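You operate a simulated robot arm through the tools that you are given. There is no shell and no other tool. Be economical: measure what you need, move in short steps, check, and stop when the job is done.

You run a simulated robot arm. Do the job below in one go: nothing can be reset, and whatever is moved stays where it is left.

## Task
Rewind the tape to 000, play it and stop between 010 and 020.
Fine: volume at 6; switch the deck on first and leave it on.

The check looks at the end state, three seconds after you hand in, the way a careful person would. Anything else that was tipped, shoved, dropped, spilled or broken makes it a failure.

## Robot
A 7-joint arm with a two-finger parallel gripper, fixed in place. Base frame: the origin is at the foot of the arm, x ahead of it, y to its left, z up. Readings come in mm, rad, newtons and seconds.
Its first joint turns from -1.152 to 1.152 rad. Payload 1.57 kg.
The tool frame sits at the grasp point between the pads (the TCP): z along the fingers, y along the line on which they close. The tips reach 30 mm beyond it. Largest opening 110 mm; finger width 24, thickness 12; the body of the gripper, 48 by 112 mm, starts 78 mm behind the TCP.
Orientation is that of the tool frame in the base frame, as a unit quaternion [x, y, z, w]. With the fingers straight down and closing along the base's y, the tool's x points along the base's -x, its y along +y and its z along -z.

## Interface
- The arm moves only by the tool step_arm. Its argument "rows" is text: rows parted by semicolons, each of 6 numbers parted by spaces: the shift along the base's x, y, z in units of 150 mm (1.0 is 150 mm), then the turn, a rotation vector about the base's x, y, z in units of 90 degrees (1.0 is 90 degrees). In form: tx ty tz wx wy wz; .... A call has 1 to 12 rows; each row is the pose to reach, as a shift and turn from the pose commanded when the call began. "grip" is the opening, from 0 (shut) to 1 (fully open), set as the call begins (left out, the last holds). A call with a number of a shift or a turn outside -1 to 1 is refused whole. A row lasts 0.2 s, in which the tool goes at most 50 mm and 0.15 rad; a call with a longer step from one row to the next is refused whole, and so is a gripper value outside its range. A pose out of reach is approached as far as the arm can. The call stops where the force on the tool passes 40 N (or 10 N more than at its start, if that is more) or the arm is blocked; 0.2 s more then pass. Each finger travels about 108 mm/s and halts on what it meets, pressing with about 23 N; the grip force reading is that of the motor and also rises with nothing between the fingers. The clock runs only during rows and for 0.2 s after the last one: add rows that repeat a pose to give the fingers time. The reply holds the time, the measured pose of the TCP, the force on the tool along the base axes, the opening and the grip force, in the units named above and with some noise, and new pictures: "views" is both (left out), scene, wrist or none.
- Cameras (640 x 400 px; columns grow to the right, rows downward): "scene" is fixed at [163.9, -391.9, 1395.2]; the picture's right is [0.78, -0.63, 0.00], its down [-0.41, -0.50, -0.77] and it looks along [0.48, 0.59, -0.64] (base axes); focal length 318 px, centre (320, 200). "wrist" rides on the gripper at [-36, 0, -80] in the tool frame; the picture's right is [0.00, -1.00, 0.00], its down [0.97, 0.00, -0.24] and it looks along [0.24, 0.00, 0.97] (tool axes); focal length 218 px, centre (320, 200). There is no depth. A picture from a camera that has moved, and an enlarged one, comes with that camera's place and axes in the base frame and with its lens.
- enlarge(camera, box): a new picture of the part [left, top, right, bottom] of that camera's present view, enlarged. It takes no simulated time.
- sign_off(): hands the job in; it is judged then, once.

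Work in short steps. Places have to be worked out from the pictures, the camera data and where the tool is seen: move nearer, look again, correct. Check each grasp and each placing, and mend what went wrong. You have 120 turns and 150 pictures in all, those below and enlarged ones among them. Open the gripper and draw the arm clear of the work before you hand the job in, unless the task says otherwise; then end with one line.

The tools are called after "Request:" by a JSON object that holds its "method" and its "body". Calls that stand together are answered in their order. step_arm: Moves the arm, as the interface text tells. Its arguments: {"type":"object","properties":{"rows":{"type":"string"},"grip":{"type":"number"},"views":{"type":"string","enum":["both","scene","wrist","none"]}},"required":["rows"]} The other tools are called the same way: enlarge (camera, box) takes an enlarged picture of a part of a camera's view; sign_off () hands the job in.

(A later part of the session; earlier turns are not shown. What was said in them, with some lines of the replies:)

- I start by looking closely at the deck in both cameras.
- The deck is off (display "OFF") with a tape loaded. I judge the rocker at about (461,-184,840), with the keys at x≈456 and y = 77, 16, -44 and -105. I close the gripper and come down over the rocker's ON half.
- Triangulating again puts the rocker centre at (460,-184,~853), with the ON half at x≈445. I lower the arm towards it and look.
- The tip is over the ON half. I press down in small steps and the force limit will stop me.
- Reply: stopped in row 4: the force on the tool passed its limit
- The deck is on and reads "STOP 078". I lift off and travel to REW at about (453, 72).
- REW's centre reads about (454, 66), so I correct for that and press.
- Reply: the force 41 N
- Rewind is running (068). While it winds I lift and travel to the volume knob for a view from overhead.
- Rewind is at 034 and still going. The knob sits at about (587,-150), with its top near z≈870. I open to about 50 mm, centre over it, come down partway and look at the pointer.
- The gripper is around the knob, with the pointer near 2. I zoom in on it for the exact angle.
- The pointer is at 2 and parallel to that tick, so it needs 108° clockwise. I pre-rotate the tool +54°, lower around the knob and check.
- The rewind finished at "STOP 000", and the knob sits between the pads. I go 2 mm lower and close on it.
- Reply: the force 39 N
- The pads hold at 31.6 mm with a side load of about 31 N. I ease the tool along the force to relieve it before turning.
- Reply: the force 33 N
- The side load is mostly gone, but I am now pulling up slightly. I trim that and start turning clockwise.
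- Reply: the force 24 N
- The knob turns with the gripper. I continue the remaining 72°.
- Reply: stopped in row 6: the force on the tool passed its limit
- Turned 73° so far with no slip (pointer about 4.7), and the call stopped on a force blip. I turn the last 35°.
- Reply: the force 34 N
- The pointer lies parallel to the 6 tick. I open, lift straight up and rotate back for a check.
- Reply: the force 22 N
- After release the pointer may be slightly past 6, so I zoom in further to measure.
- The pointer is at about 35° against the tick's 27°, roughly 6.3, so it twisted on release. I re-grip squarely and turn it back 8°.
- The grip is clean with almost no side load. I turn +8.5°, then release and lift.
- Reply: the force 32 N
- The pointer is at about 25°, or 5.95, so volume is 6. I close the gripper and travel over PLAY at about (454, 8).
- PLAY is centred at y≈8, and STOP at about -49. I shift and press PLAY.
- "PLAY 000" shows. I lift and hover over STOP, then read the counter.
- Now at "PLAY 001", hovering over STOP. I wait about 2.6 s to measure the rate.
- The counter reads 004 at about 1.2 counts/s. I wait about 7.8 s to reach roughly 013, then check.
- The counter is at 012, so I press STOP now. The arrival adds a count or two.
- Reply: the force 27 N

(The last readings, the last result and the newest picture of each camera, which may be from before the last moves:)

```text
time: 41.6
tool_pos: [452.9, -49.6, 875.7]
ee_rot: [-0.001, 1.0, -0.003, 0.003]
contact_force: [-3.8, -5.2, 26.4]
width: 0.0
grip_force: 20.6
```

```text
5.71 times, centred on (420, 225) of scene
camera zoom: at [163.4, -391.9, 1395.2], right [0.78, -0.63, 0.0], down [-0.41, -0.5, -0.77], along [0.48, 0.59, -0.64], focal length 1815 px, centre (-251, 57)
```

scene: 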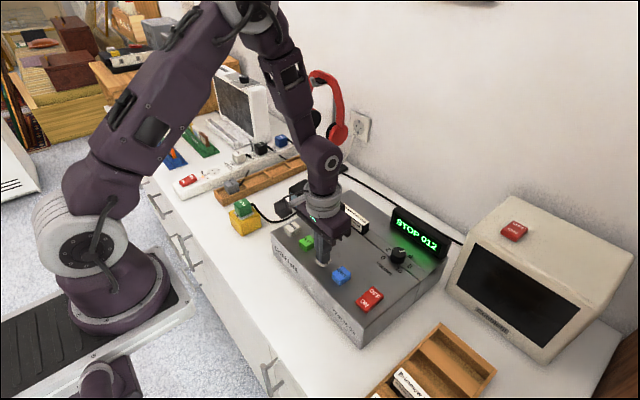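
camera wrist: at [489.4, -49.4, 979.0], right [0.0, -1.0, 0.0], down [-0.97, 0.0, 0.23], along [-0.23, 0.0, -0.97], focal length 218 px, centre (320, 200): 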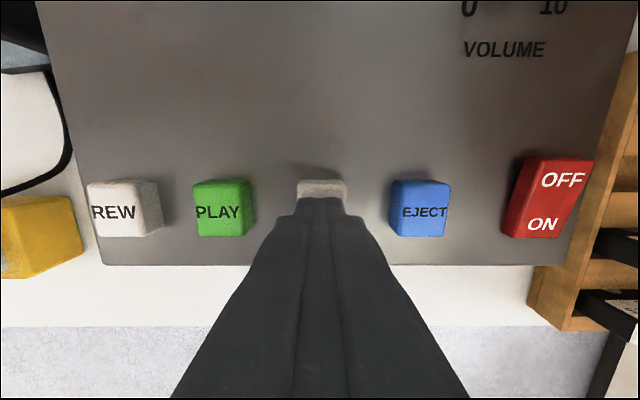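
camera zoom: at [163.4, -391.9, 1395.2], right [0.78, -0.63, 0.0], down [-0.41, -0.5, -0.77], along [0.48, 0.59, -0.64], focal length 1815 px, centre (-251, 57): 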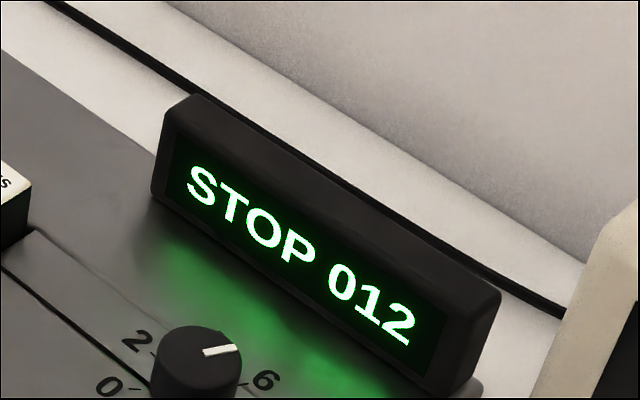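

"STOP 012" is shown. I lift straight up well clear, open the gripper and verify.

Request:
{"method": "step_arm", "body": {"rows": "0 0 0.2 0 0 0;0 0 0.5 0 0 0;0 0 0.8 0 0 0;0 0 1 0 0 0", "views": "none"}}

Request:
{"method": "step_arm", "body": {"rows": "-0.1 0 0.2 0 0 0;-0.2 0 0.5 0 0 0;-0.3 0 0.8 0 0 0;-0.3 0 0.8 0 0 0", "grip": 1}}

Request:
{"method": "enlarge", "body": {"camera": "scene", "box": [260, 180, 480, 318]}}

```text
time: 42.6
tool_pos: [452.3, -51.3, 1026.3]
ee_rot: [-0.001, 1.0, -0.002, 0.003]
contact_force: [0.1, 0.6, -0.5]
width: 0.0
grip_force: 21.3
```

```text
time: 43.6
tool_pos: [408.1, -52.9, 1143.3]
ee_rot: [-0.001, 1.0, -0.002, 0.003]
contact_force: [0.0, -0.9, 0.1]
width: 110.0
grip_force: 0.0
camera wrist: at [444.3, -51.4, 1224.0], right [0.0, -1.0, 0.0], down [-0.97, 0.0, 0.23], along [-0.23, 0.0, -0.97], focal length 218 px, centre (320, 200)
```

scene: 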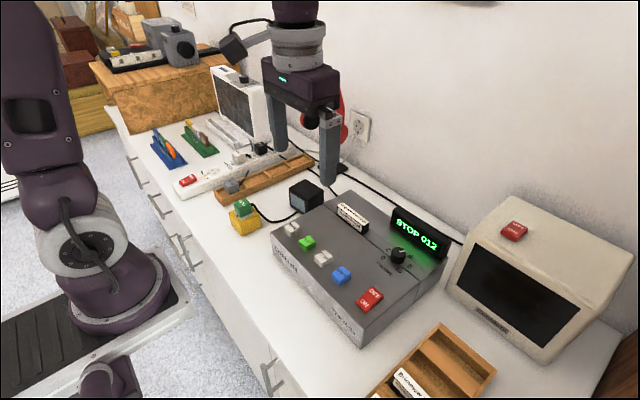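
wrist: 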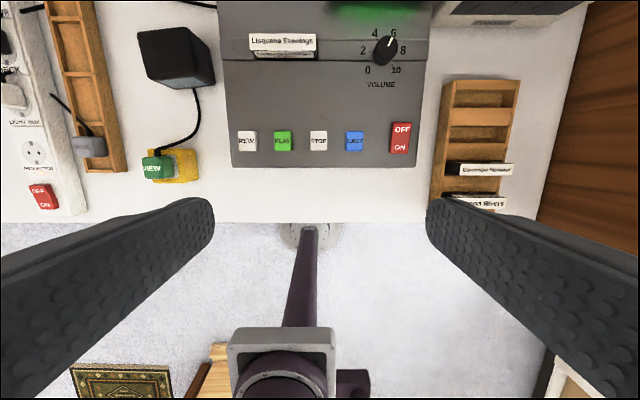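

```text
2.90 times, centred on (370, 249) of scene
camera zoom: at [163.9, -391.9, 1395.2], right [0.78, -0.63, 0.0], down [-0.41, -0.5, -0.77], along [0.48, 0.59, -0.64], focal length 921 px, centre (175, 58)
```

zoom: 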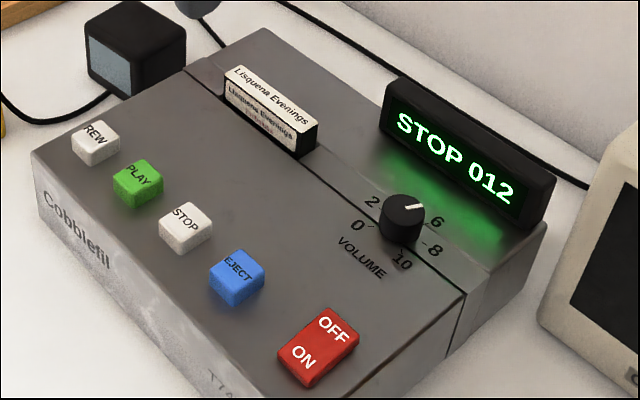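

The deck is on, stopped at 012 with the volume at 6, nothing else has moved, and the arm is clear with the gripper open. I hand the job in.

Request:
{"method": "sign_off", "body": {}}

```text
The job is handed in.
```

The job is done: I switched the deck on, rewound the tape to 000, played it and stopped it at 012. The volume is at 6 and the deck is still on.
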